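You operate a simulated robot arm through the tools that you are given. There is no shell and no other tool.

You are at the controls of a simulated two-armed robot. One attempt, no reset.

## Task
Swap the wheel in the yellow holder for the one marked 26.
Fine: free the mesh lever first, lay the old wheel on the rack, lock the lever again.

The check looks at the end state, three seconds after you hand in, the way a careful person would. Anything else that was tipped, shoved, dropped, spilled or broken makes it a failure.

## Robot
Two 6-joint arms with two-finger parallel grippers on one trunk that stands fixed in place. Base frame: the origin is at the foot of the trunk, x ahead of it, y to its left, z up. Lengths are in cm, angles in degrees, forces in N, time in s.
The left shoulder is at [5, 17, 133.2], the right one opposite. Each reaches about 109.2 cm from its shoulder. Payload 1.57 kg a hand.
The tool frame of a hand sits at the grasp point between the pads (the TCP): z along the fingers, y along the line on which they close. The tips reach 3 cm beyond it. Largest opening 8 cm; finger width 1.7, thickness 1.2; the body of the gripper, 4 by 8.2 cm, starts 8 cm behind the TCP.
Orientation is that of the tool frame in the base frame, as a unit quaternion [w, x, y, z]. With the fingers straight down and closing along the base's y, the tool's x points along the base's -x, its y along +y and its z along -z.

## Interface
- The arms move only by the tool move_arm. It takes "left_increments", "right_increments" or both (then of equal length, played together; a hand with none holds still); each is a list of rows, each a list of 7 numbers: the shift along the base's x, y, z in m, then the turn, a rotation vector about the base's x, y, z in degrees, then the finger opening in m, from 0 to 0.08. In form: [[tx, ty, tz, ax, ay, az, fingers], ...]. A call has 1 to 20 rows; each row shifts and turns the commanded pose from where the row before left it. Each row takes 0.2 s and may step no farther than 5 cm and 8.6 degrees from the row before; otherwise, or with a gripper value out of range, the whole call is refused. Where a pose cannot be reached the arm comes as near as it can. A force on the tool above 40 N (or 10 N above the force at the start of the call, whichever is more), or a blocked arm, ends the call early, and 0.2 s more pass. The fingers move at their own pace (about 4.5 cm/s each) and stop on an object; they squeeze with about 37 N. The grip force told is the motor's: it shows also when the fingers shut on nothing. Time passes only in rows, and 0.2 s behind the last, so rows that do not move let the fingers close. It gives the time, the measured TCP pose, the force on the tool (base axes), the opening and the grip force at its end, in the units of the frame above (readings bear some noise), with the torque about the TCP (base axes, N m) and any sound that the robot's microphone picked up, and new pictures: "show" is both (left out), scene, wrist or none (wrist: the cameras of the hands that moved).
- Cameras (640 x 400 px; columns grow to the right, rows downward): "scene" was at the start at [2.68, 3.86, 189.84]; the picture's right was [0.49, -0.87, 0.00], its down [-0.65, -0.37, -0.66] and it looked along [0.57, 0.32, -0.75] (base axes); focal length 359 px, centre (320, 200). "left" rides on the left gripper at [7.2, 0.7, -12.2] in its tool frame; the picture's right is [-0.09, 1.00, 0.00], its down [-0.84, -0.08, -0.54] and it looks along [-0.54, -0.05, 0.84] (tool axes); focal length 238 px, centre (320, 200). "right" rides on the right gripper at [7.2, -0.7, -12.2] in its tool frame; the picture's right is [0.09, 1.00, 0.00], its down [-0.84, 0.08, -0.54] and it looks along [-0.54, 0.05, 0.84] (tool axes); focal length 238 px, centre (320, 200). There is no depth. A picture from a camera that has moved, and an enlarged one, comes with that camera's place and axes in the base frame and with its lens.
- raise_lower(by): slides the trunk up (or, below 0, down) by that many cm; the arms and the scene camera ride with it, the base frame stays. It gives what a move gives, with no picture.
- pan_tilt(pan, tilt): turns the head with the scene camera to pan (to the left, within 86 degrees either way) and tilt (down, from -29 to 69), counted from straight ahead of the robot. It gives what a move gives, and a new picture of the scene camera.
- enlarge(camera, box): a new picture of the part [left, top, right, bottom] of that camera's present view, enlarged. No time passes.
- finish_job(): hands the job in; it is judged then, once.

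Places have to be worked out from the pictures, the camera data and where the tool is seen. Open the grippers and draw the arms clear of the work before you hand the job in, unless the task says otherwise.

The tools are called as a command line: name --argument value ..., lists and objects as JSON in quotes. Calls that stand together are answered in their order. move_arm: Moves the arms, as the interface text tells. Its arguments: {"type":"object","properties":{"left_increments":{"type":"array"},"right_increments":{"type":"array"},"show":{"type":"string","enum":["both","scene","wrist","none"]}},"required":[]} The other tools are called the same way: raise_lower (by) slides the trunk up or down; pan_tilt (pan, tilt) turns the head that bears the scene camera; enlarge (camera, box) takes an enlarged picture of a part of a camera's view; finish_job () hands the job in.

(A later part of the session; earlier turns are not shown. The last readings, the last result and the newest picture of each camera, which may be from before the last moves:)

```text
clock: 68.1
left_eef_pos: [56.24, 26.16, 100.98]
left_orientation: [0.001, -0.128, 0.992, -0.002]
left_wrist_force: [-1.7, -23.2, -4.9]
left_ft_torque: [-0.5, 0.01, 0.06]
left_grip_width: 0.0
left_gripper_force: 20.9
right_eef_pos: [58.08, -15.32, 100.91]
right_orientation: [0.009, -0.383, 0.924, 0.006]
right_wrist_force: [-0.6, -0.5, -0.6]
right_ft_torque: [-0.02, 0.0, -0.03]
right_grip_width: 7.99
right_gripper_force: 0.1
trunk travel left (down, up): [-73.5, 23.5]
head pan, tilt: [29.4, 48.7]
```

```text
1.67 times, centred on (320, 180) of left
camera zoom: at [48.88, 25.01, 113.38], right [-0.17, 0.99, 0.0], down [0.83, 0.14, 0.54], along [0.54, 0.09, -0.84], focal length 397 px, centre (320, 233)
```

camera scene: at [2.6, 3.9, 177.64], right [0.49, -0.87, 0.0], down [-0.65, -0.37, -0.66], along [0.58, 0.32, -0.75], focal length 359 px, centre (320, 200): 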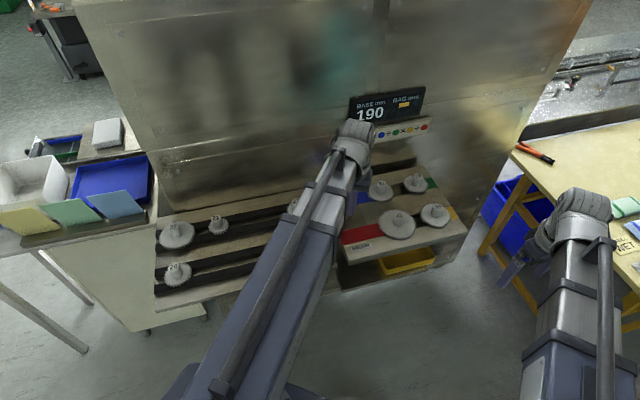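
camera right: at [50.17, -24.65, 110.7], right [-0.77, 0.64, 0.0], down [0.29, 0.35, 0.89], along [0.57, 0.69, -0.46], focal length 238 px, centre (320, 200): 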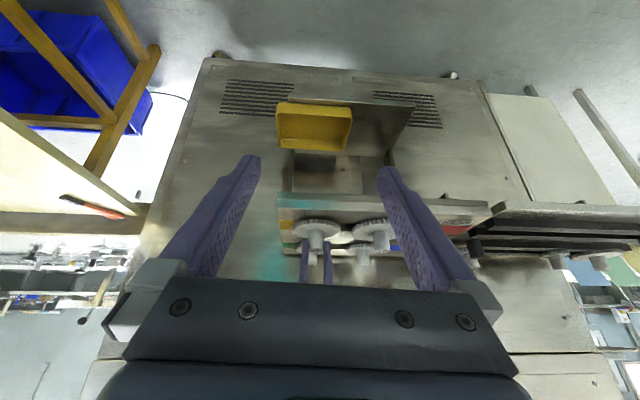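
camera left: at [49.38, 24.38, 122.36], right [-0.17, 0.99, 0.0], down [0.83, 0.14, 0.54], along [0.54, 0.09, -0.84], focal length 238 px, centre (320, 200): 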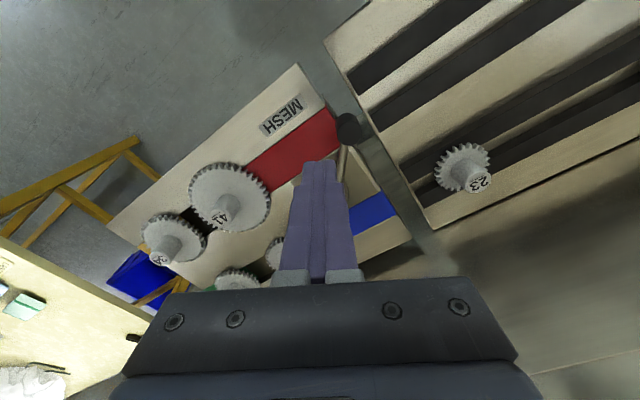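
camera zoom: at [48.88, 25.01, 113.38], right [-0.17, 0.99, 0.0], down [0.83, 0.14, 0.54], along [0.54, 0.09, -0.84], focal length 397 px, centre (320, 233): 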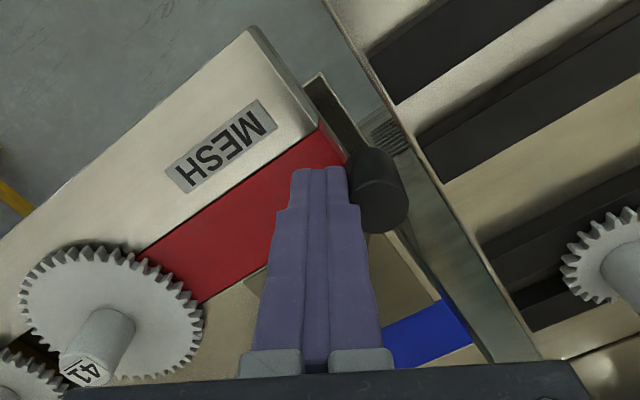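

23 N and no click – it is a hard stop, so the lever is fully over. To find out what holds wheel 34, I'll use both hands: right hand pulls on 34 while the left moves the lever. First back off and raise.

move_arm --left_increments '[[0, -0.006, 0, 0, 0, 0, 0.0], [0, -0.004, 0, 0, 0, 0, 0.0]]' --show "none"

raise_lower --by 9

move_arm --right_increments '[[0.024, 0.0275, 0, 0, 0, 0, 0.05], [0.024, 0.0275, 0, 0, 0, 0, 0.05], [0.024, 0.0275, 0, 0, 0, 0, 0.05], [0.024, 0.0275, 0, 0, 0, 0, 0.05], [0.024, 0.0275, 0, 0, 0, 0, 0.05], [0.024, 0.0275, 0, 0, 0, 0, 0.05], [0.024, 0.0275, 0, 0, 0, 0, 0.05], [0.0225, 0.026, 0, -0.7, 0.6, 0, 0.05]]' --left_increments '[[0, 0, 0, 0, 0, 0, 0.02], [0, 0.006, 0, 0, 0, 0, 0.05], [0, 0.006, 0, 0, 0, 0, 0.05], [0, 0.006, 0, 0, 0, 0, 0.05], [0, 0.006, 0, 0, 0, -3, 0.05], [-0.003, 0.006, 0, 0, 0, -3, 0.05], [-0.003, 0, 0, 0, 0, 0, 0.05], [0, 0, 0, 0, 0, 0, 0.05]]' --show "wrist"

```text
clock: 68.7
left_eef_pos: [56.1, 25.8, 101.05]
left_orientation: [0.001, -0.132, 0.991, 0.002]
left_wrist_force: [-0.3, 0.7, 1.3]
left_ft_torque: [0.05, 0.0, -0.03]
left_grip_width: 0.01
left_gripper_force: 21.2
right_eef_pos: [57.89, -15.0, 101.06]
right_orientation: [0.009, -0.383, 0.924, 0.003]
right_wrist_force: [0.0, 0.4, -0.5]
right_ft_torque: [0.02, -0.01, 0.0]
right_grip_width: 8.0
right_gripper_force: 0.1
trunk travel left (down, up): [-73.5, 23.5]
head pan, tilt: [29.4, 48.7]
```

```text
clock: 69.9
left_eef_pos: [56.28, 25.63, 110.06]
left_orientation: [0.001, -0.129, 0.992, 0.001]
left_wrist_force: [-0.1, 0.1, -0.2]
left_ft_torque: [-0.02, 0.0, -0.02]
left_grip_width: 0.0
left_gripper_force: 21.6
right_eef_pos: [57.92, -15.14, 109.95]
right_orientation: [0.008, -0.383, 0.924, 0.004]
right_wrist_force: [0.4, -0.5, -0.5]
right_ft_torque: [0.0, 0.03, -0.02]
right_grip_width: 8.0
right_gripper_force: 0.1
trunk travel left (down, up): [-82.5, 14.5]
head pan, tilt: [29.4, 48.7]
```

```text
clock: 71.7
left_eef_pos: [55.84, 28.66, 110.01]
left_orientation: [0.0, -0.077, 0.997, 0.0]
left_wrist_force: [0.1, -0.1, -0.8]
left_ft_torque: [-0.03, 0.02, -0.02]
left_grip_width: 5.01
left_gripper_force: 0.0
right_eef_pos: [77.09, 6.65, 110.12]
right_orientation: [0.0, -0.383, 0.924, 0.001]
right_wrist_force: [0.5, 0.1, -0.3]
right_ft_torque: [-0.01, 0.0, 0.02]
right_grip_width: 4.99
right_gripper_force: 0.0
trunk travel left (down, up): [-82.5, 14.5]
head pan, tilt: [29.4, 48.7]
camera right: at [72.45, 1.1, 122.11], right [-0.77, 0.64, 0.0], down [0.54, 0.65, 0.54], along [0.35, 0.42, -0.84], focal length 238 px, centre (320, 200)
camera left: at [48.35, 28.18, 122.32], right [-0.06, 1.0, 0.0], down [0.84, 0.05, 0.54], along [0.54, 0.03, -0.84], focal length 238 px, centre (320, 200)
```

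right: 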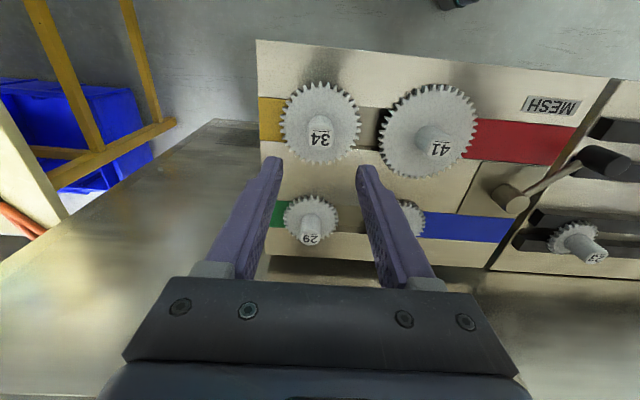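
left: 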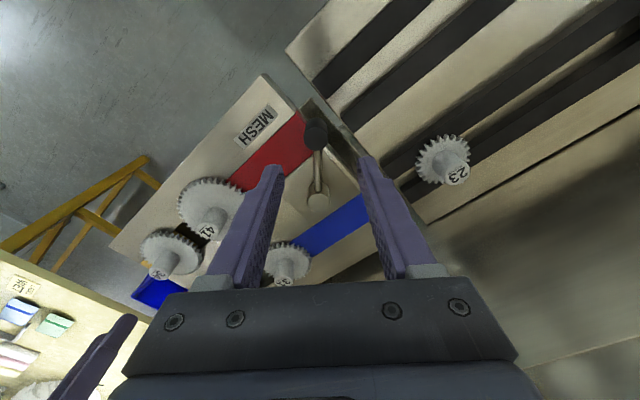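

Both hands are placed. I zoom to verify the right hand over hub 34 and the left hand over the knob.

enlarge --camera "right" --box '[260, 80, 380, 180]'

enlarge --camera "left" --box '[240, 80, 400, 240]'

enlarge --camera "right" --box '[420, 60, 640, 290]'

```text
4.00 times, centred on (320, 130) of right
camera zoom: at [72.45, 1.1, 122.11], right [-0.77, 0.64, 0.0], down [0.54, 0.65, 0.54], along [0.35, 0.42, -0.84], focal length 953 px, centre (320, 480)
```

zoom: 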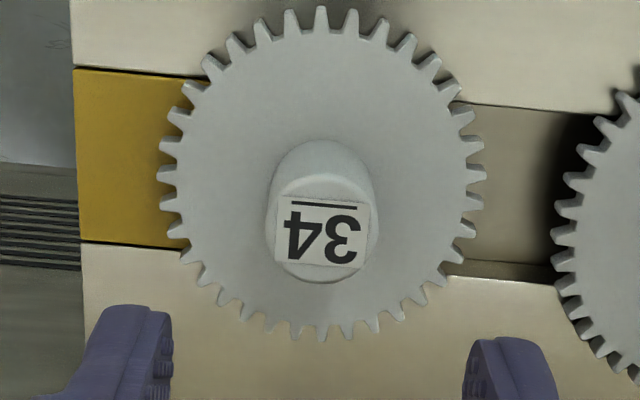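

```text
2.50 times, centred on (320, 160) of left
camera zoom: at [48.35, 28.18, 122.32], right [-0.06, 1.0, 0.0], down [0.84, 0.05, 0.54], along [0.54, 0.03, -0.84], focal length 596 px, centre (320, 300)
```

zoom: 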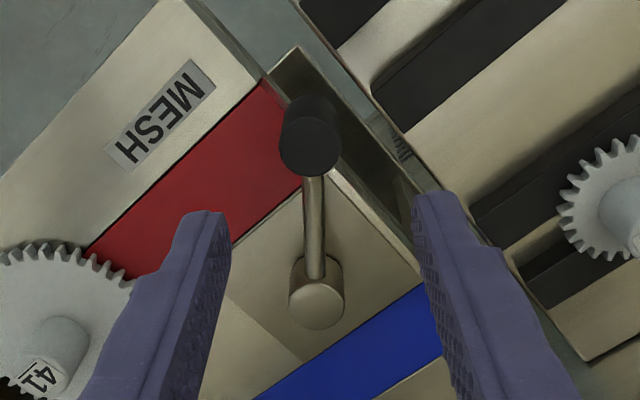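

```text
1.74 times, centred on (530, 175) of right
camera zoom: at [72.45, 1.1, 122.11], right [-0.77, 0.64, 0.0], down [0.54, 0.65, 0.54], along [0.35, 0.42, -0.84], focal length 414 px, centre (-45, 244)
```

zoom: 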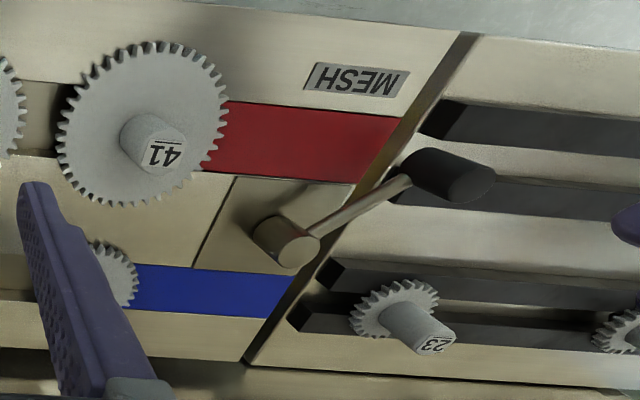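

Small corrections: right hand 2 mm toward the wall, left hand 3 mm each way to the knob; then lower 10 cm.

move_arm --right_increments '[[0.0014, 0.0014, 0, 0, 0, 0, 0.05], [0, 0, 0, 0, 0, 0, 0.05]]' --left_increments '[[0.003, -0.003, 0, 0, 0, 0, 0.05], [0, 0, 0, 0, 0, 0, 0.05]]' --show "none"

raise_lower --by -8.5

enlarge --camera "right" --box '[240, 100, 400, 220]'

enlarge --camera "left" --box '[200, 80, 440, 260]'

```text
clock: 72.3
left_eef_pos: [55.93, 28.19, 110.02]
left_orientation: [0.001, -0.079, 0.997, 0.001]
left_wrist_force: [0.4, 0.3, -0.6]
left_ft_torque: [0.01, -0.04, 0.01]
left_grip_width: 5.02
left_gripper_force: 0.0
right_eef_pos: [77.04, 6.93, 109.98]
right_orientation: [0.0, -0.383, 0.924, 0.001]
right_wrist_force: [-0.2, -0.5, -0.4]
right_ft_torque: [-0.01, 0.01, 0.01]
right_grip_width: 4.97
right_gripper_force: 0.0
trunk travel left (down, up): [-82.5, 14.5]
head pan, tilt: [29.4, 48.7]
```

```text
clock: 73.5
left_eef_pos: [55.9, 28.18, 101.48]
left_orientation: [0.001, -0.078, 0.997, 0.0]
left_wrist_force: [-0.6, -0.3, 0.3]
left_ft_torque: [0.02, -0.01, 0.01]
left_grip_width: 5.02
left_gripper_force: 0.0
right_eef_pos: [77.07, 6.73, 101.56]
right_orientation: [0.0, -0.383, 0.924, 0.001]
right_wrist_force: [-0.3, 0.3, -0.2]
right_ft_torque: [-0.03, 0.0, -0.02]
right_grip_width: 5.01
right_gripper_force: 0.0
trunk travel left (down, up): [-74.0, 23.0]
head pan, tilt: [29.4, 48.7]
```

```text
3.33 times, centred on (320, 160) of right
camera zoom: at [72.49, 1.21, 113.65], right [-0.77, 0.64, 0.0], down [0.54, 0.65, 0.54], along [0.35, 0.42, -0.84], focal length 794 px, centre (320, 333)
```

zoom: 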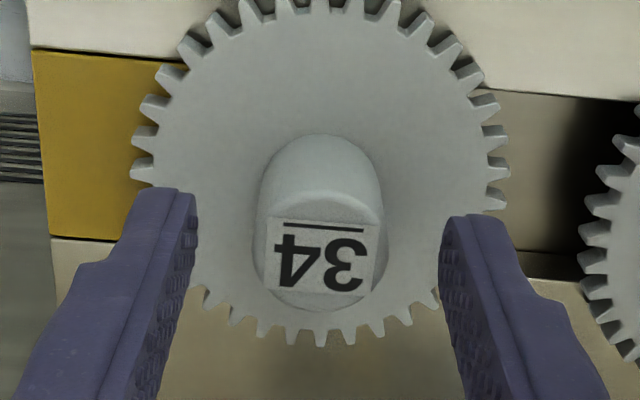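

```text
2.22 times, centred on (320, 170) of left
camera zoom: at [48.6, 27.79, 113.86], right [-0.06, 1.0, 0.0], down [0.84, 0.05, 0.54], along [0.54, 0.03, -0.84], focal length 530 px, centre (320, 267)
```

zoom: 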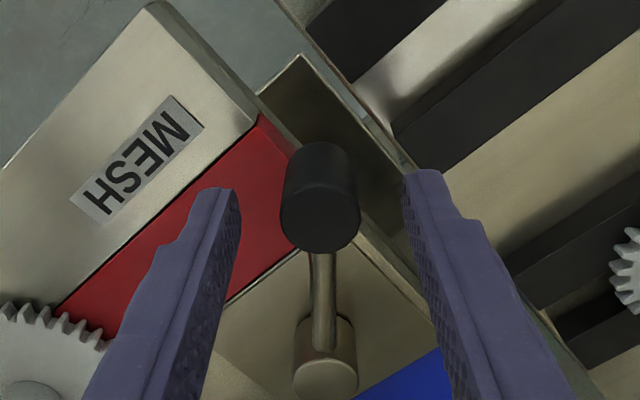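

Both straddle their targets. I lower 1.8 cm more and close the right hand on hub 34.

raise_lower --by -1.8

move_arm --right_increments '[[0, 0, 0, 0, 0, 0, 0.03], [0, 0, 0, 0, 0, 0, 0.0], [0, 0, 0, 0, 0, 0, 0.0], [0, 0, 0, 0, 0, 0, 0.0], [0, 0, 0, 0, 0, 0, 0.0]]' --left_increments '[[0, 0, 0, 0, 0, 0, 0.04], [0, 0, 0, 0, 0, 0, 0.035], [0, 0, 0, 0, 0, 0, 0.032], [0, 0, 0, 0, 0, 0, 0.032], [0, 0, 0, 0, 0, 0, 0.032]]' --show "none"

```text
clock: 74.2
left_eef_pos: [55.86, 28.11, 99.78]
left_orientation: [0.001, -0.077, 0.997, 0.0]
left_wrist_force: [0.1, -0.5, -0.7]
left_ft_torque: [-0.03, 0.03, 0.0]
left_grip_width: 4.99
left_gripper_force: 0.1
right_eef_pos: [77.06, 6.9, 99.81]
right_orientation: [0.001, -0.383, 0.924, 0.001]
right_wrist_force: [0.2, -0.2, -0.1]
right_ft_torque: [-0.01, 0.01, 0.01]
right_grip_width: 5.01
right_gripper_force: 0.2
trunk travel left (down, up): [-72.2, 24.8]
head pan, tilt: [29.4, 48.7]
```

```text
clock: 75.4
left_eef_pos: [55.91, 28.22, 99.7]
left_orientation: [0.001, -0.077, 0.997, 0.0]
left_wrist_force: [0.2, -0.7, -0.1]
left_ft_torque: [0.03, -0.02, -0.01]
left_grip_width: 3.19
left_gripper_force: 0.1
right_eef_pos: [77.1, 6.85, 99.73]
right_orientation: [0.0, -0.382, 0.924, 0.001]
right_wrist_force: [-1.3, 2.9, 0.2]
right_ft_torque: [0.03, 0.02, 0.02]
right_grip_width: 2.67
right_gripper_force: 36.6
trunk travel left (down, up): [-72.2, 24.8]
head pan, tilt: [29.4, 48.7]
```

Right hand grips hub 34 cleanly. I raise 0.3 cm to put it under pull.

raise_lower --by 0.3

```text
clock: 75.9
left_eef_pos: [56.02, 28.25, 99.96]
left_orientation: [0.0, -0.078, 0.997, 0.0]
left_wrist_force: [0.0, 0.2, 0.1]
left_ft_torque: [0.01, -0.02, 0.03]
left_grip_width: 3.2
left_gripper_force: 0.0
right_eef_pos: [77.13, 6.99, 99.86]
right_orientation: [-0.002, -0.383, 0.924, 0.002]
right_wrist_force: [-9.1, 0.7, -30.4]
right_ft_torque: [0.06, 0.5, -0.01]
right_grip_width: 2.67
right_gripper_force: 36.9
trunk travel left (down, up): [-72.5, 24.5]
head pan, tilt: [29.4, 48.7]
```

Right hand holds a 30 N pull. Now the left hand swings the lever back toward the middle in small steps while I watch the right-hand force.

move_arm --left_increments '[[0.00105, -0.0071, 0, 0, 0, 5, 0.032], [0.0017, -0.00695, 0, 0, 0, 5, 0.032], [0.00225, -0.0068, 0, 0, 0, 5, 0.032]]' --right_increments '[[0, 0, 0, 0, 0, 0, 0.0], [0, 0, 0, 0, 0, 0, 0.0], [0, 0, 0, 0, 0, 0, 0.0]]' --show "none"

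move_arm --left_increments '[[0.00285, -0.00655, 0, 0, 0, 5, 0.032], [0.0034, -0.00625, 0, 0, 0, 5, 0.032]]' --right_increments '[[0, 0, 0, 0, 0, 0, 0.0], [0, 0, 0, 0, 0, 0, 0.0]]' --show "wrist"

```text
clock: 76.7
left_eef_pos: [56.39, 26.17, 100.05]
left_orientation: [0.0, -0.208, 0.978, 0.001]
left_wrist_force: [0.4, 0.6, -1.4]
left_ft_torque: [0.05, -0.01, 0.01]
left_grip_width: 3.25
left_gripper_force: 0.5
right_eef_pos: [77.08, 7.0, 100.01]
right_orientation: [-0.001, -0.382, 0.924, 0.0]
right_wrist_force: [-9.9, 1.4, -20.7]
right_ft_torque: [0.12, 0.56, 0.02]
right_grip_width: 2.69
right_gripper_force: 37.0
trunk travel left (down, up): [-72.5, 24.5]
head pan, tilt: [29.4, 48.7]
```

```text
clock: 77.3
left_eef_pos: [57.19, 24.7, 99.94]
left_orientation: [0.001, -0.292, 0.956, 0.001]
left_wrist_force: [-1.0, 0.5, 0.4]
left_ft_torque: [0.01, 0.03, 0.04]
left_grip_width: 3.29
left_gripper_force: 0.7
right_eef_pos: [77.16, 6.91, 99.96]
right_orientation: [0.0, -0.383, 0.924, 0.001]
right_wrist_force: [-8.4, 0.9, -15.6]
right_ft_torque: [0.09, 0.43, 0.04]
right_grip_width: 2.65
right_gripper_force: 36.5
trunk travel left (down, up): [-72.5, 24.5]
head pan, tilt: [29.4, 48.7]
camera right: at [72.54, 1.25, 112.11], right [-0.77, 0.64, 0.0], down [0.54, 0.65, 0.54], along [0.35, 0.42, -0.84], focal length 238 px, centre (320, 200)
camera left: at [50.65, 21.3, 112.33], right [-0.48, 0.88, 0.0], down [0.74, 0.4, 0.54], along [0.48, 0.26, -0.84], focal length 238 px, centre (320, 200)
```

right: 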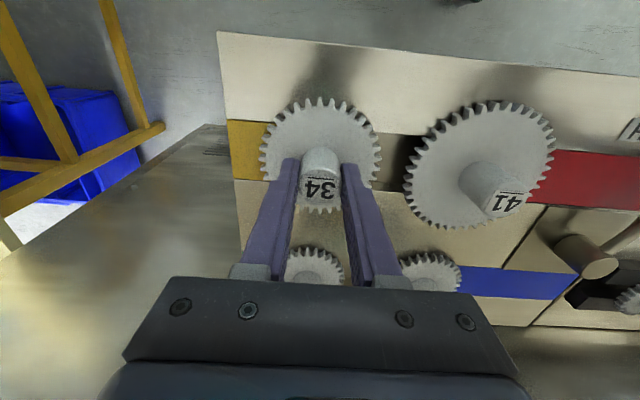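
left: 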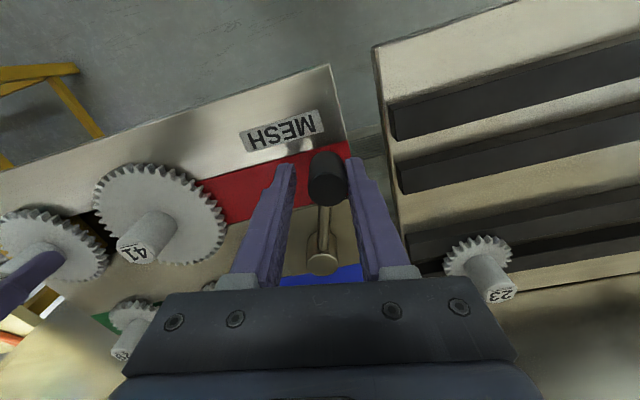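

Right-hand pull relaxes slowly (30→16 N) but the wheel still sits. I move the lever on to about the middle and re-tension.

move_arm --left_increments '[[0.004, -0.0059, 0, 0, 0, 5, 0.032], [0.0046, -0.0055, 0, 0, 0, 5, 0.032]]' --right_increments '[[0, 0, 0, 0, 0, 0, 0.0], [0, 0, 0, 0, 0, 0, 0.0]]' --show "none"

raise_lower --by 0.2

enlarge --camera "right" --box '[220, 80, 640, 320]'

```text
clock: 77.9
left_eef_pos: [57.94, 23.73, 99.96]
left_orientation: [0.001, -0.375, 0.927, 0.0]
left_wrist_force: [-2.1, 0.5, -0.4]
left_ft_torque: [-0.03, 0.03, 0.02]
left_grip_width: 3.31
left_gripper_force: 0.3
right_eef_pos: [77.09, 6.93, 100.05]
right_orientation: [0.001, -0.383, 0.924, 0.0]
right_wrist_force: [-6.3, 2.1, -10.3]
right_ft_torque: [0.12, 0.32, 0.03]
right_grip_width: 2.66
right_gripper_force: 36.8
trunk travel left (down, up): [-72.5, 24.5]
head pan, tilt: [29.4, 48.7]
```

```text
clock: 78.4
left_eef_pos: [58.19, 23.72, 100.2]
left_orientation: [0.0, -0.374, 0.927, 0.0]
left_wrist_force: [-0.3, 0.0, 0.8]
left_ft_torque: [-0.04, 0.0, -0.01]
left_grip_width: 3.19
left_gripper_force: 0.1
right_eef_pos: [77.13, 6.96, 100.08]
right_orientation: [-0.002, -0.383, 0.924, 0.002]
right_wrist_force: [-10.8, 2.8, -30.7]
right_ft_torque: [0.2, 0.53, 0.01]
right_grip_width: 2.65
right_gripper_force: 37.2
trunk travel left (down, up): [-72.7, 24.3]
head pan, tilt: [29.4, 48.7]
```

```text
1.52 times, centred on (430, 200) of right
camera zoom: at [72.59, 1.27, 112.21], right [-0.77, 0.64, 0.0], down [0.54, 0.65, 0.54], along [0.34, 0.42, -0.84], focal length 363 px, centre (152, 200)
```

zoom: 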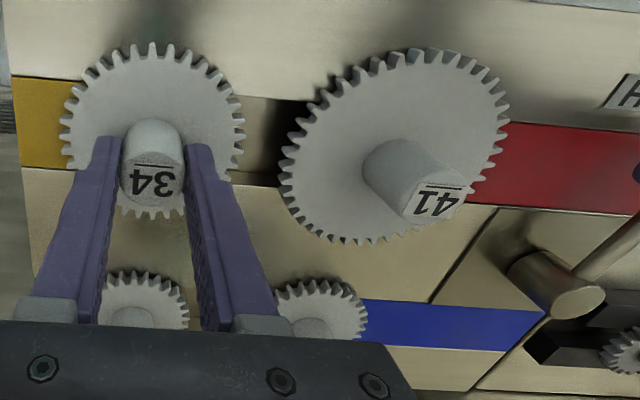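

No release in the middle position either. The pull relaxes over time, though, so I check whether the wheel is creeping: zoom now, hold 2 s, zoom again.

enlarge --camera "right" --box '[240, 100, 400, 220]'

move_arm --right_increments '[[0, 0, 0, 0, 0, 0, 0.0], [0, 0, 0, 0, 0, 0, 0.0], [0, 0, 0, 0, 0, 0, 0.0], [0, 0, 0, 0, 0, 0, 0.0], [0, 0, 0, 0, 0, 0, 0.0], [0, 0, 0, 0, 0, 0, 0.0], [0, 0, 0, 0, 0, 0, 0.0], [0, 0, 0, 0, 0, 0, 0.0], [0, 0, 0, 0, 0, 0, 0.0], [0, 0, 0, 0, 0, 0, 0.0]]' --show "none"

enlarge --camera "right" --box '[240, 100, 400, 220]'

```text
3.33 times, centred on (320, 160) of right
camera zoom: at [72.59, 1.27, 112.21], right [-0.77, 0.64, 0.0], down [0.54, 0.65, 0.54], along [0.34, 0.42, -0.84], focal length 794 px, centre (320, 333)
```

zoom: 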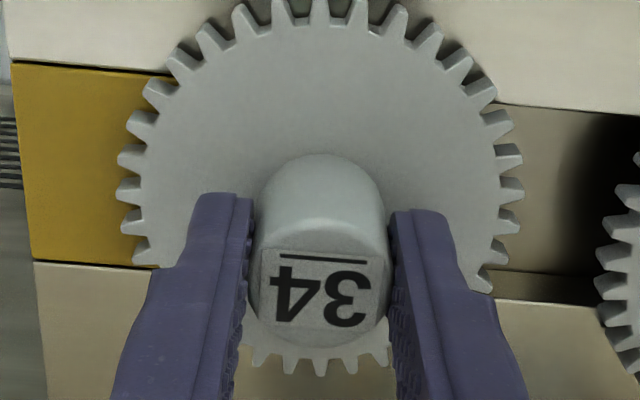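

```text
clock: 80.6
left_eef_pos: [58.09, 23.6, 100.19]
left_orientation: [0.001, -0.373, 0.928, 0.001]
left_wrist_force: [1.0, -0.6, -0.5]
left_ft_torque: [-0.02, 0.02, -0.03]
left_grip_width: 3.21
left_gripper_force: 0.1
right_eef_pos: [77.21, 6.93, 100.19]
right_orientation: [-0.001, -0.383, 0.924, 0.0]
right_wrist_force: [-8.5, 4.3, -17.9]
right_ft_torque: [0.31, 0.44, 0.04]
right_grip_width: 2.65
right_gripper_force: 36.7
trunk travel left (down, up): [-72.7, 24.3]
head pan, tilt: [29.4, 48.7]
```

```text
3.33 times, centred on (320, 160) of right
camera zoom: at [72.57, 1.28, 112.28], right [-0.77, 0.64, 0.0], down [0.54, 0.65, 0.54], along [0.35, 0.42, -0.84], focal length 794 px, centre (320, 333)
```

zoom: 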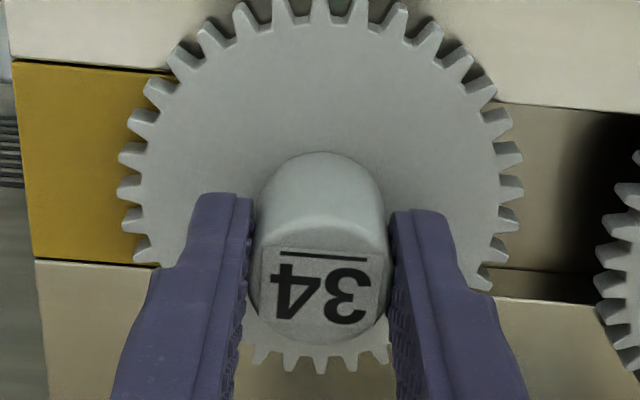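

The pads creep on the hub while the wheel stays put. I try what a person would do with a tight wheel: re-grip deeper and rock it gently while pulling.

move_arm --right_increments '[[0, 0, 0, 0, 0, 0, 0.05], [0, 0, 0, 0, 0, 0, 0.05], [0, 0, 0, 0, 0, 0, 0.05]]' --show "none"

raise_lower --by -0.9

move_arm --right_increments '[[0, 0, 0, 0, 0, 0, 0.03], [0, 0, 0, 0, 0, 0, 0.0], [0, 0, 0, 0, 0, 0, 0.0], [0, 0, 0, 0, 0, 0, 0.0], [0, 0, 0, 0, 0, 0, 0.0]]' --show "none"

raise_lower --by 0.2

```text
clock: 81.4
left_eef_pos: [58.06, 23.8, 100.19]
left_orientation: [0.001, -0.373, 0.928, 0.0]
left_wrist_force: [-1.0, 0.4, 0.9]
left_ft_torque: [0.02, -0.04, 0.03]
left_grip_width: 3.21
left_gripper_force: 0.2
right_eef_pos: [77.05, 6.82, 100.23]
right_orientation: [0.001, -0.382, 0.924, 0.0]
right_wrist_force: [-1.1, 0.0, -0.1]
right_ft_torque: [-0.03, -0.01, 0.01]
right_grip_width: 4.99
right_gripper_force: 0.0
trunk travel left (down, up): [-72.7, 24.3]
head pan, tilt: [29.4, 48.7]
```

```text
clock: 82.0
left_eef_pos: [57.9, 23.65, 99.35]
left_orientation: [0.001, -0.373, 0.928, 0.0]
left_wrist_force: [0.9, 0.9, -0.3]
left_ft_torque: [0.0, 0.01, -0.01]
left_grip_width: 3.21
left_gripper_force: 0.0
right_eef_pos: [77.13, 6.92, 99.28]
right_orientation: [0.0, -0.383, 0.924, 0.002]
right_wrist_force: [-0.8, 0.0, 0.4]
right_ft_torque: [0.02, -0.03, 0.0]
right_grip_width: 5.02
right_gripper_force: 0.0
trunk travel left (down, up): [-71.8, 25.2]
head pan, tilt: [29.4, 48.7]
```

```text
clock: 83.2
left_eef_pos: [57.92, 23.72, 99.35]
left_orientation: [0.0, -0.374, 0.927, 0.0]
left_wrist_force: [0.4, 0.1, 0.3]
left_ft_torque: [0.02, 0.02, -0.02]
left_grip_width: 3.18
left_gripper_force: 0.1
right_eef_pos: [77.2, 6.87, 99.44]
right_orientation: [0.001, -0.383, 0.924, 0.001]
right_wrist_force: [-0.7, -0.3, -0.1]
right_ft_torque: [-0.01, -0.01, 0.01]
right_grip_width: 2.64
right_gripper_force: 37.0
trunk travel left (down, up): [-71.8, 25.2]
head pan, tilt: [29.4, 48.7]
```

```text
clock: 83.7
left_eef_pos: [58.04, 23.71, 99.48]
left_orientation: [0.001, -0.374, 0.928, 0.0]
left_wrist_force: [-0.1, 0.6, 0.0]
left_ft_torque: [0.0, -0.01, 0.02]
left_grip_width: 3.19
left_gripper_force: 0.1
right_eef_pos: [77.12, 6.88, 99.49]
right_orientation: [-0.001, -0.382, 0.924, 0.001]
right_wrist_force: [-6.1, 0.7, -22.4]
right_ft_torque: [0.04, 0.34, -0.01]
right_grip_width: 2.65
right_gripper_force: 36.8
trunk travel left (down, up): [-72.0, 25.0]
head pan, tilt: [29.4, 48.7]
```

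Perfectly centred grip, 22 N pull. Now a gentle rock of ±1.5° about both horizontal axes.

move_arm --right_increments '[[0, 0, 0, 1.06, 1.06, 0, 0.0], [0, 0, 0, -2.12, -2.12, 0, 0.0], [0, 0, 0, 1.06, 1.06, 0, 0.0], [0, 0, 0, 1.06, -1.06, 0, 0.0], [0, 0, 0, -2.12, 2.12, 0, 0.0], [0, 0, 0, 1.06, -1.06, 0, 0.0], [0, 0, 0, 0, 0, 0, 0.0]]' --show "none"

raise_lower --by 0.15

enlarge --camera "right" --box '[240, 100, 400, 220]'

```text
clock: 85.3
left_eef_pos: [57.99, 23.85, 99.51]
left_orientation: [0.001, -0.374, 0.927, 0.001]
left_wrist_force: [0.3, 0.7, 0.4]
left_ft_torque: [0.03, -0.01, -0.01]
left_grip_width: 3.21
left_gripper_force: 0.1
right_eef_pos: [77.13, 6.89, 99.62]
right_orientation: [0.001, -0.383, 0.924, 0.0]
right_wrist_force: [-6.1, 2.0, -5.1]
right_ft_torque: [0.18, 0.16, -0.04]
right_grip_width: 2.65
right_gripper_force: 37.7
trunk travel left (down, up): [-72.0, 25.0]
head pan, tilt: [29.4, 48.7]
```

```text
clock: 85.8
left_eef_pos: [58.05, 23.65, 99.7]
left_orientation: [0.001, -0.374, 0.928, 0.001]
left_wrist_force: [0.4, 0.4, -1.1]
left_ft_torque: [0.0, 0.05, -0.01]
left_grip_width: 3.2
left_gripper_force: 0.1
right_eef_pos: [77.13, 6.91, 99.57]
right_orientation: [0.0, -0.382, 0.924, 0.001]
right_wrist_force: [-8.0, 3.0, -18.7]
right_ft_torque: [0.25, 0.24, -0.01]
right_grip_width: 2.69
right_gripper_force: 36.9
trunk travel left (down, up): [-72.2, 24.8]
head pan, tilt: [29.4, 48.7]
```

```text
3.33 times, centred on (320, 160) of right
camera zoom: at [72.56, 1.26, 111.7], right [-0.77, 0.64, 0.0], down [0.54, 0.65, 0.54], along [0.35, 0.42, -0.84], focal length 794 px, centre (320, 333)
```

zoom: 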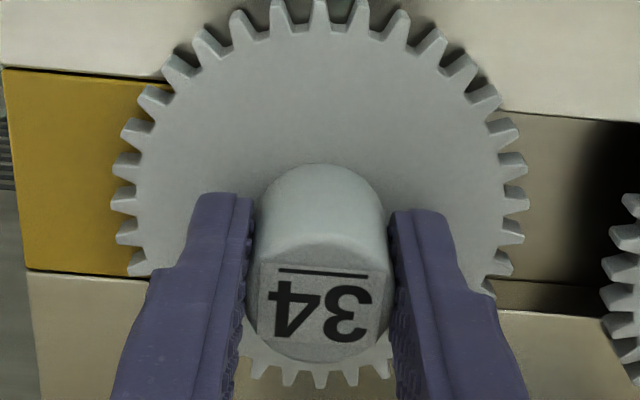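

Rocking only makes the pads slide. One more check on the lever: I hold it hard against its free stop with the left hand while the right hand pulls. First sweep the lever back to the end.

move_arm --left_increments '[[-0.0043, 0.0055, 0, 0, 0, -5, 0.032], [-0.0039, 0.0059, 0, 0, 0, -5, 0.032], [-0.0034, 0.0062, 0, 0, 0, -5, 0.032], [-0.0029, 0.0065, 0, 0, 0, -5, 0.032], [-0.0022, 0.0067, 0, 0, 0, -5, 0.032], [-0.0017, 0.0068, 0, 0, 0, -5, 0.032], [-0.0011, 0.007, 0, 0, 0, -5, 0.032], [0, 0, 0, 0, 0, 0, 0.01], [0, 0, 0, 0, 0, 0, 0.0], [0, 0, 0, 0, 0, 0, 0.0]]' --show "none"

move_arm --left_increments '[[0, 0.004, 0, 0, 0, 0, 0.0], [0, 0.002, 0, 0, 0, 0, 0.0], [0, 0, 0, 0, 0, 0, 0.0]]' --show "wrist"

```text
clock: 88.0
left_eef_pos: [56.09, 28.18, 99.59]
left_orientation: [0.002, -0.078, 0.997, 0.0]
left_wrist_force: [-1.5, -0.8, -5.8]
left_ft_torque: [0.4, 0.1, -0.07]
left_grip_width: 2.36
left_gripper_force: 35.2
right_eef_pos: [77.12, 7.07, 99.69]
right_orientation: [0.001, -0.383, 0.924, 0.0]
right_wrist_force: [1.2, 4.1, 0.8]
right_ft_torque: [0.32, -0.13, -0.05]
right_grip_width: 2.66
right_gripper_force: 37.3
trunk travel left (down, up): [-72.2, 24.8]
head pan, tilt: [29.4, 48.7]
```

```text
clock: 89.0
left_eef_pos: [56.03, 28.23, 99.61]
left_orientation: [0.0, -0.076, 0.997, -0.003]
left_wrist_force: [0.6, -10.4, -12.0]
left_ft_torque: [0.81, -0.03, 0.26]
left_grip_width: 2.36
left_gripper_force: 35.5
right_eef_pos: [77.04, 6.91, 99.62]
right_orientation: [0.0, -0.382, 0.924, 0.002]
right_wrist_force: [-2.3, -1.8, 0.3]
right_ft_torque: [-0.17, 0.02, -0.03]
right_grip_width: 2.65
right_gripper_force: 37.3
trunk travel left (down, up): [-72.2, 24.8]
head pan, tilt: [29.4, 48.7]
stopped in row 3 (left hand): the force on the tool passed its limit at 41 N (the readings are from after the stop); the commanded pose is now the measured one
camera left: at [48.74, 27.99, 112.01], right [-0.06, 1.0, -0.01], down [0.84, 0.05, 0.54], along [0.54, 0.03, -0.84], focal length 238 px, centre (320, 200)
```

left: 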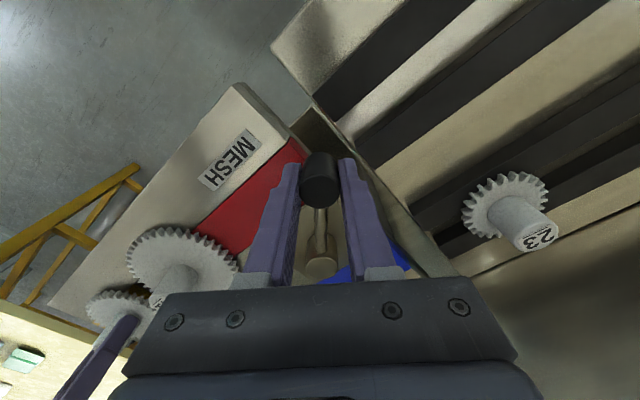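

The lever is held on its stop by the left hand (≈10 N). Now I raise 0.25 cm so the right hand pulls the wheel.

raise_lower --by 0.25

```text
clock: 89.5
left_eef_pos: [56.14, 28.37, 99.68]
left_orientation: [-0.002, -0.076, 0.997, -0.004]
left_wrist_force: [-7.8, -17.4, -29.9]
left_ft_torque: [0.78, 0.19, 0.15]
left_grip_width: 2.37
left_gripper_force: 36.1
right_eef_pos: [77.18, 6.95, 99.57]
right_orientation: [-0.001, -0.383, 0.924, 0.003]
right_wrist_force: [-10.6, -3.0, -23.7]
right_ft_torque: [-0.21, 0.48, -0.04]
right_grip_width: 2.65
right_gripper_force: 37.3
trunk travel left (down, up): [-72.4, 24.6]
head pan, tilt: [29.4, 48.7]
```

Still held with the lever pressed on its stop, so the lever angle is not the issue. I release the lever and try one quicker, longer lift (1.2 cm) with the right hand fully gripping, watching what gives.

move_arm --left_increments '[[0, 0, 0, 0, 0, 0, 0.05], [0, 0, 0, 0, 0, 0, 0.05], [0, 0, 0, 0, 0, 0, 0.05]]' --show "none"

raise_lower --by 1.2

enlarge --camera "right" --box '[240, 80, 400, 220]'

```text
clock: 90.3
left_eef_pos: [56.16, 28.55, 100.02]
left_orientation: [0.0, -0.076, 0.997, -0.003]
left_wrist_force: [0.2, -0.3, -0.6]
left_ft_torque: [0.02, -0.01, -0.01]
left_grip_width: 4.98
left_gripper_force: 0.1
right_eef_pos: [77.29, 6.89, 99.91]
right_orientation: [0.002, -0.383, 0.924, 0.002]
right_wrist_force: [-5.3, -7.6, -11.4]
right_ft_torque: [-0.4, 0.12, -0.04]
right_grip_width: 2.65
right_gripper_force: 37.2
trunk travel left (down, up): [-72.4, 24.6]
head pan, tilt: [29.4, 48.7]
```

```text
clock: 90.9
left_eef_pos: [56.14, 28.53, 101.0]
left_orientation: [0.0, -0.077, 0.997, -0.004]
left_wrist_force: [-0.5, 0.1, 0.0]
left_ft_torque: [0.01, 0.0, 0.03]
left_grip_width: 5.02
left_gripper_force: 0.1
right_eef_pos: [77.34, 7.16, 101.03]
right_orientation: [0.003, -0.383, 0.924, 0.002]
right_wrist_force: [1.6, -0.7, -19.2]
right_ft_torque: [0.01, -0.28, 0.01]
right_grip_width: 2.67
right_gripper_force: 36.6
trunk travel left (down, up): [-73.6, 23.4]
head pan, tilt: [29.4, 48.7]
```

```text
2.86 times, centred on (320, 150) of right
camera zoom: at [72.73, 1.41, 113.11], right [-0.77, 0.64, 0.0], down [0.54, 0.64, 0.55], along [0.35, 0.42, -0.84], focal length 681 px, centre (320, 343)
```

zoom: 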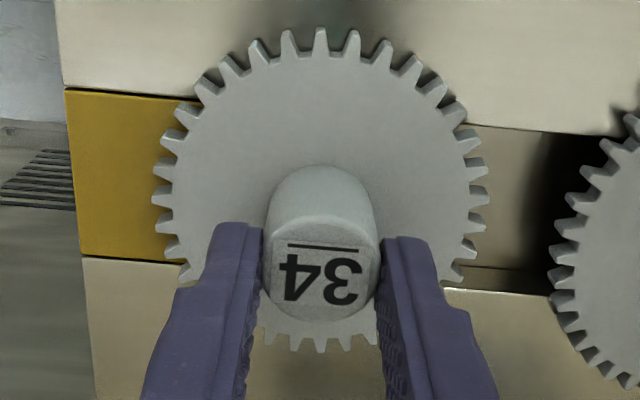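

The wheel is still firmly seated; only the pads slide. I want a really flat side look under the wheel's face, so I release, raise, and take the right hand back to its parking place.

move_arm --right_increments '[[0, 0, 0, 0, 0, 0, 0.05], [0, 0, 0, 0, 0, 0, 0.05], [0, 0, 0, 0, 0, 0, 0.05]]' --show "none"

raise_lower --by 9

move_arm --right_increments '[[-0.024, -0.0275, 0, 0, 0, 0, 0.05], [-0.024, -0.0275, 0, 0, 0, 0, 0.05], [-0.024, -0.0275, 0, 0, 0, 0, 0.05], [-0.024, -0.0275, 0, 0, 0, 0, 0.05], [-0.024, -0.0275, 0, 0, 0, 0, 0.05], [-0.024, -0.0275, 0, 0, 0, 0, 0.05], [-0.024, -0.0275, 0, 0, 0, 0, 0.05], [-0.024, -0.0275, 0, 0, 0, 0, 0.02], [0, 0, 0, 5.6, -5.6, 0, 0.0], [0, 0, 0, 5.6, -5.6, 0, 0.0], [0, 0, 0, 5.6, -5.6, 0, 0.0], [0, 0, 0, 5.6, -5.6, 0, 0.0], [0, 0, 0, 5.6, -5.6, 0, 0.0], [0, 0, 0, 5.6, -5.6, 0, 0.0]]' --show "wrist"

```text
clock: 91.7
left_eef_pos: [55.99, 28.53, 101.15]
left_orientation: [0.0, -0.077, 0.997, -0.004]
left_wrist_force: [-0.7, 0.5, 0.4]
left_ft_torque: [0.04, 0.03, -0.02]
left_grip_width: 5.01
left_gripper_force: 0.2
right_eef_pos: [77.09, 7.02, 101.08]
right_orientation: [0.001, -0.384, 0.924, 0.002]
right_wrist_force: [1.1, -0.4, 0.8]
right_ft_torque: [-0.02, 0.01, -0.02]
right_grip_width: 4.99
right_gripper_force: 0.1
trunk travel left (down, up): [-73.6, 23.4]
head pan, tilt: [29.4, 48.7]
```

```text
clock: 93.0
left_eef_pos: [56.07, 28.65, 110.16]
left_orientation: [0.0, -0.077, 0.997, -0.003]
left_wrist_force: [0.0, -0.1, 0.4]
left_ft_torque: [0.0, 0.0, 0.02]
left_grip_width: 4.98
left_gripper_force: 0.0
right_eef_pos: [77.17, 7.0, 110.1]
right_orientation: [0.001, -0.384, 0.923, 0.002]
right_wrist_force: [-0.1, 0.3, 0.1]
right_ft_torque: [-0.01, 0.0, -0.02]
right_grip_width: 4.99
right_gripper_force: 0.1
trunk travel left (down, up): [-82.6, 14.4]
head pan, tilt: [29.4, 48.7]
```

```text
clock: 96.0
left_eef_pos: [56.01, 28.49, 110.24]
left_orientation: [0.0, -0.077, 0.997, -0.003]
left_wrist_force: [0.1, 0.2, -0.1]
left_ft_torque: [0.02, 0.0, 0.01]
left_grip_width: 5.0
left_gripper_force: 0.1
right_eef_pos: [57.81, -14.92, 117.39]
right_orientation: [0.373, -0.351, 0.844, 0.156]
right_wrist_force: [-0.3, -0.6, -0.5]
right_ft_torque: [0.01, 0.01, 0.01]
right_grip_width: 0.01
right_gripper_force: 21.3
right hand out of reach, approached as far as the arm can: row 10, 11, 12, 13, 14
trunk travel left (down, up): [-82.6, 14.4]
head pan, tilt: [29.4, 48.7]
camera right: at [48.56, -25.38, 120.14], right [-0.75, 0.66, -0.07], down [0.06, 0.17, 0.98], along [0.66, 0.73, -0.17], focal length 238 px, centre (320, 200)
```

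right: 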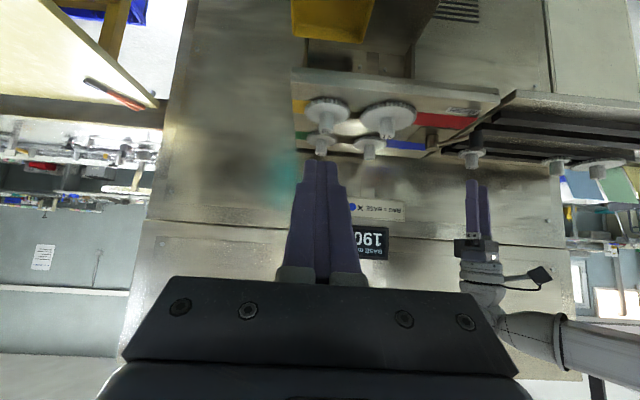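

The flat view works but I must get lower. I move the left hand away to free space in front of the plate, then lower 15 cm and zoom on the wheels from the side.

move_arm --left_increments '[[-0.0229, -0.0336, 0, 0, 0, 0, 0.05], [-0.0229, -0.0336, 0, 0, 0, 0, 0.05], [-0.0229, -0.0336, 0, 0, 0, 0, 0.05], [-0.0229, -0.0336, 0, 0, 0, 0, 0.05], [-0.0229, -0.0336, 0, 0, 0, 0, 0.05], [-0.0229, -0.0336, 0, 0, 0, 0, 0.05], [-0.0229, -0.0336, 0, 0, 0, 0, 0.05]]' --show "none"

raise_lower --by -15

enlarge --camera "right" --box '[200, 100, 520, 300]'

enlarge --camera "right" --box '[280, 150, 440, 250]'

```text
clock: 97.6
left_eef_pos: [43.75, 4.05, 110.14]
left_orientation: [-0.001, -0.077, 0.997, -0.002]
left_wrist_force: [-0.9, 0.0, -0.2]
left_ft_torque: [0.03, 0.01, -0.01]
left_grip_width: 5.01
left_gripper_force: 0.1
left hand out of reach, approached as far as the arm can: row 5, 6, 7
right_eef_pos: [57.84, -14.97, 117.26]
right_orientation: [0.373, -0.351, 0.845, 0.156]
right_wrist_force: [0.7, -0.1, -0.1]
right_ft_torque: [0.0, 0.0, -0.02]
right_grip_width: 0.02
right_gripper_force: 21.1
trunk travel left (down, up): [-82.6, 14.4]
head pan, tilt: [29.4, 48.7]
```

```text
clock: 99.3
left_eef_pos: [43.78, 4.05, 95.17]
left_orientation: [0.0, -0.077, 0.997, -0.002]
left_wrist_force: [0.3, -0.5, 0.7]
left_ft_torque: [-0.01, 0.02, -0.02]
left_grip_width: 5.01
left_gripper_force: 0.0
right_eef_pos: [57.88, -14.93, 102.28]
right_orientation: [0.373, -0.352, 0.844, 0.156]
right_wrist_force: [-0.5, -0.3, 0.2]
right_ft_torque: [-0.01, 0.02, 0.02]
right_grip_width: 0.0
right_gripper_force: 21.1
trunk travel left (down, up): [-67.6, 29.4]
head pan, tilt: [29.4, 48.7]
```

```text
2.00 times, centred on (360, 200) of right
camera zoom: at [48.59, -25.35, 105.14], right [-0.75, 0.66, -0.07], down [0.06, 0.17, 0.98], along [0.66, 0.73, -0.17], focal length 477 px, centre (240, 200)
```

zoom: 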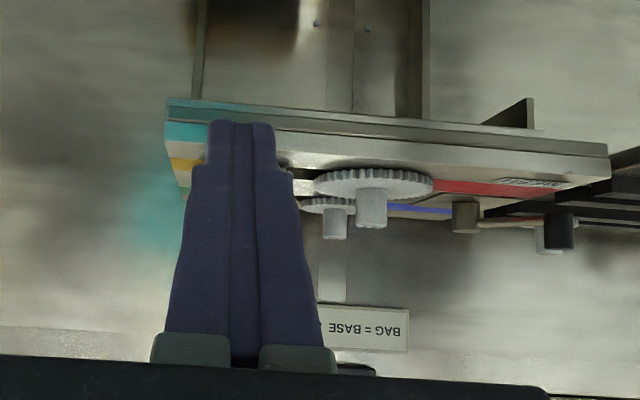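

```text
4.00 times, centred on (360, 200) of right
camera zoom: at [48.59, -25.35, 105.14], right [-0.75, 0.66, -0.07], down [0.06, 0.17, 0.98], along [0.66, 0.73, -0.17], focal length 953 px, centre (160, 200)
```

zoom: 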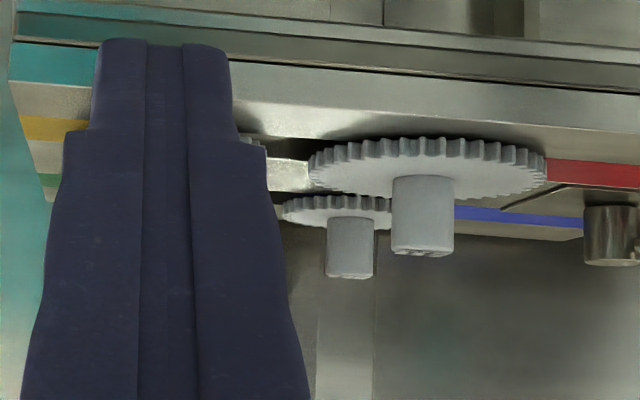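

The closed fingers hide wheel 34; I open them to look through between them.

move_arm --right_increments '[[0, 0, 0, 0, 0, 0, 0.05], [0, 0, 0, 0, 0, 0, 0.08], [0, 0, 0, 0, 0, 0, 0.08], [0, 0, 0, 0, 0, 0, 0.08]]' --show "none"

enlarge --camera "right" --box '[260, 150, 420, 250]'

enlarge --camera "right" --box '[290, 165, 360, 215]'

```text
clock: 100.3
left_eef_pos: [43.7, 4.01, 95.07]
left_orientation: [-0.001, -0.077, 0.997, -0.002]
left_wrist_force: [0.0, -0.2, -0.3]
left_ft_torque: [-0.01, 0.03, 0.0]
left_grip_width: 5.0
left_gripper_force: 0.0
right_eef_pos: [57.85, -14.95, 102.35]
right_orientation: [0.372, -0.352, 0.845, 0.156]
right_wrist_force: [-0.2, 0.6, -0.3]
right_ft_torque: [-0.01, 0.02, -0.05]
right_grip_width: 8.01
right_gripper_force: 0.1
trunk travel left (down, up): [-67.6, 29.4]
head pan, tilt: [29.4, 48.7]
```

```text
4.00 times, centred on (340, 200) of right
camera zoom: at [48.6, -25.36, 105.13], right [-0.75, 0.66, -0.07], down [0.06, 0.17, 0.98], along [0.66, 0.73, -0.17], focal length 953 px, centre (240, 200)
```

zoom: 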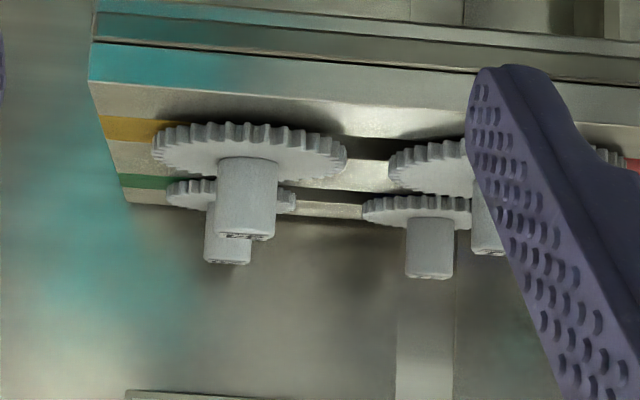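

```text
8.00 times, centred on (325, 190) of right
camera zoom: at [48.6, -25.36, 105.13], right [-0.75, 0.66, -0.07], down [0.06, 0.17, 0.98], along [0.66, 0.73, -0.17], focal length 1907 px, centre (280, 280)
```

zoom: 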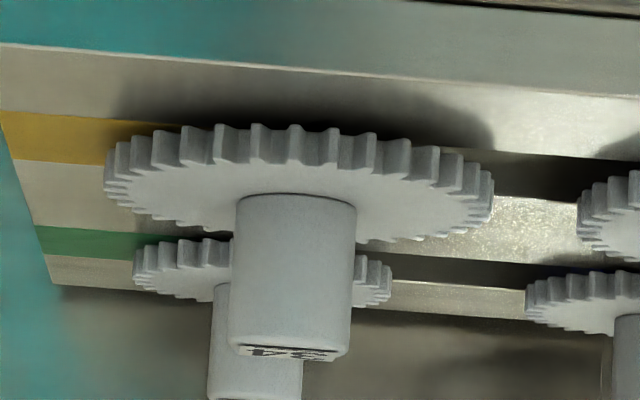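

Side view shows wheel 34 sitting like the others, nothing clamping it. For comparison I'll carefully test how a wheel on the retracted slider (41) is held. First raise and bring the right hand upright again.

raise_lower --by 15

move_arm --right_increments '[[0, 0, 0, -5.6, 5.6, 0, 0.05], [0, 0, 0, -5.6, 5.6, 0, 0.05], [0, 0, 0, -5.6, 5.6, 0, 0.05], [0, 0, 0, -5.6, 5.6, 0, 0.05], [0, 0, 0, -5.6, 5.6, 0, 0.05], [0, 0, 0, -3.0, 3.0, 0, 0.05]]' --left_increments '[[0.0305, 0.0135, 0, 0, 0, 6, 0.05], [0.0305, 0.0135, 0, 0, 0, 6, 0.05], [0.0305, 0.0135, 0, 0, 0, 6, 0.05], [0.0305, 0.0135, 0, 0, 0, 6, 0.05], [0.0305, 0.0135, 0, 0, 0, 6, 0.05], [0.0305, 0.0135, 0, 0, 0, 6.5, 0.05]]' --show "wrist"

```text
clock: 102.1
left_eef_pos: [43.73, 3.94, 110.13]
left_orientation: [-0.001, -0.076, 0.997, -0.003]
left_wrist_force: [-0.7, 0.5, 0.8]
left_ft_torque: [0.01, 0.03, -0.03]
left_grip_width: 5.01
left_gripper_force: 0.0
right_eef_pos: [57.73, -15.0, 117.22]
right_orientation: [0.372, -0.352, 0.845, 0.156]
right_wrist_force: [-0.4, 0.1, -0.3]
right_ft_torque: [0.01, -0.01, 0.0]
right_grip_width: 8.0
right_gripper_force: 0.2
trunk travel left (down, up): [-82.6, 14.4]
head pan, tilt: [29.4, 48.7]
```

```text
clock: 103.5
left_eef_pos: [62.09, 12.04, 110.06]
left_orientation: [0.0, -0.386, 0.923, -0.004]
left_wrist_force: [-0.8, 0.0, -0.4]
left_ft_torque: [-0.01, 0.02, -0.02]
left_grip_width: 4.97
left_gripper_force: 0.1
right_eef_pos: [57.92, -15.03, 110.12]
right_orientation: [0.029, -0.384, 0.923, 0.014]
right_wrist_force: [1.0, -0.3, -0.5]
right_ft_torque: [-0.03, 0.0, 0.02]
right_grip_width: 5.03
right_gripper_force: 0.2
right hand out of reach, approached as far as the arm can: row 1, 2, 3, 4, 5
trunk travel left (down, up): [-82.6, 14.4]
head pan, tilt: [29.4, 48.7]
camera right: at [52.84, -21.22, 121.78], right [-0.77, 0.64, 0.0], down [0.51, 0.62, 0.59], along [0.38, 0.46, -0.8], focal length 238 px, centre (320, 200)
camera left: at [56.52, 7.46, 122.45], right [-0.64, 0.76, -0.01], down [0.64, 0.54, 0.54], along [0.42, 0.34, -0.84], focal length 238 px, centre (320, 200)
```

right: 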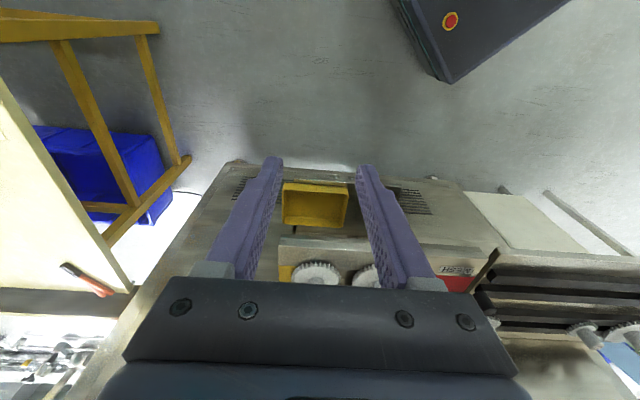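
left: 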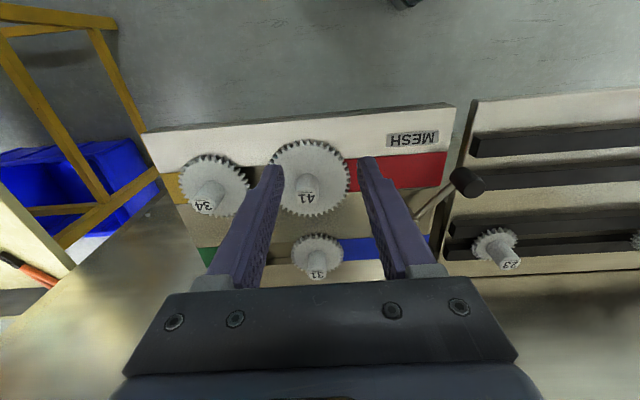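

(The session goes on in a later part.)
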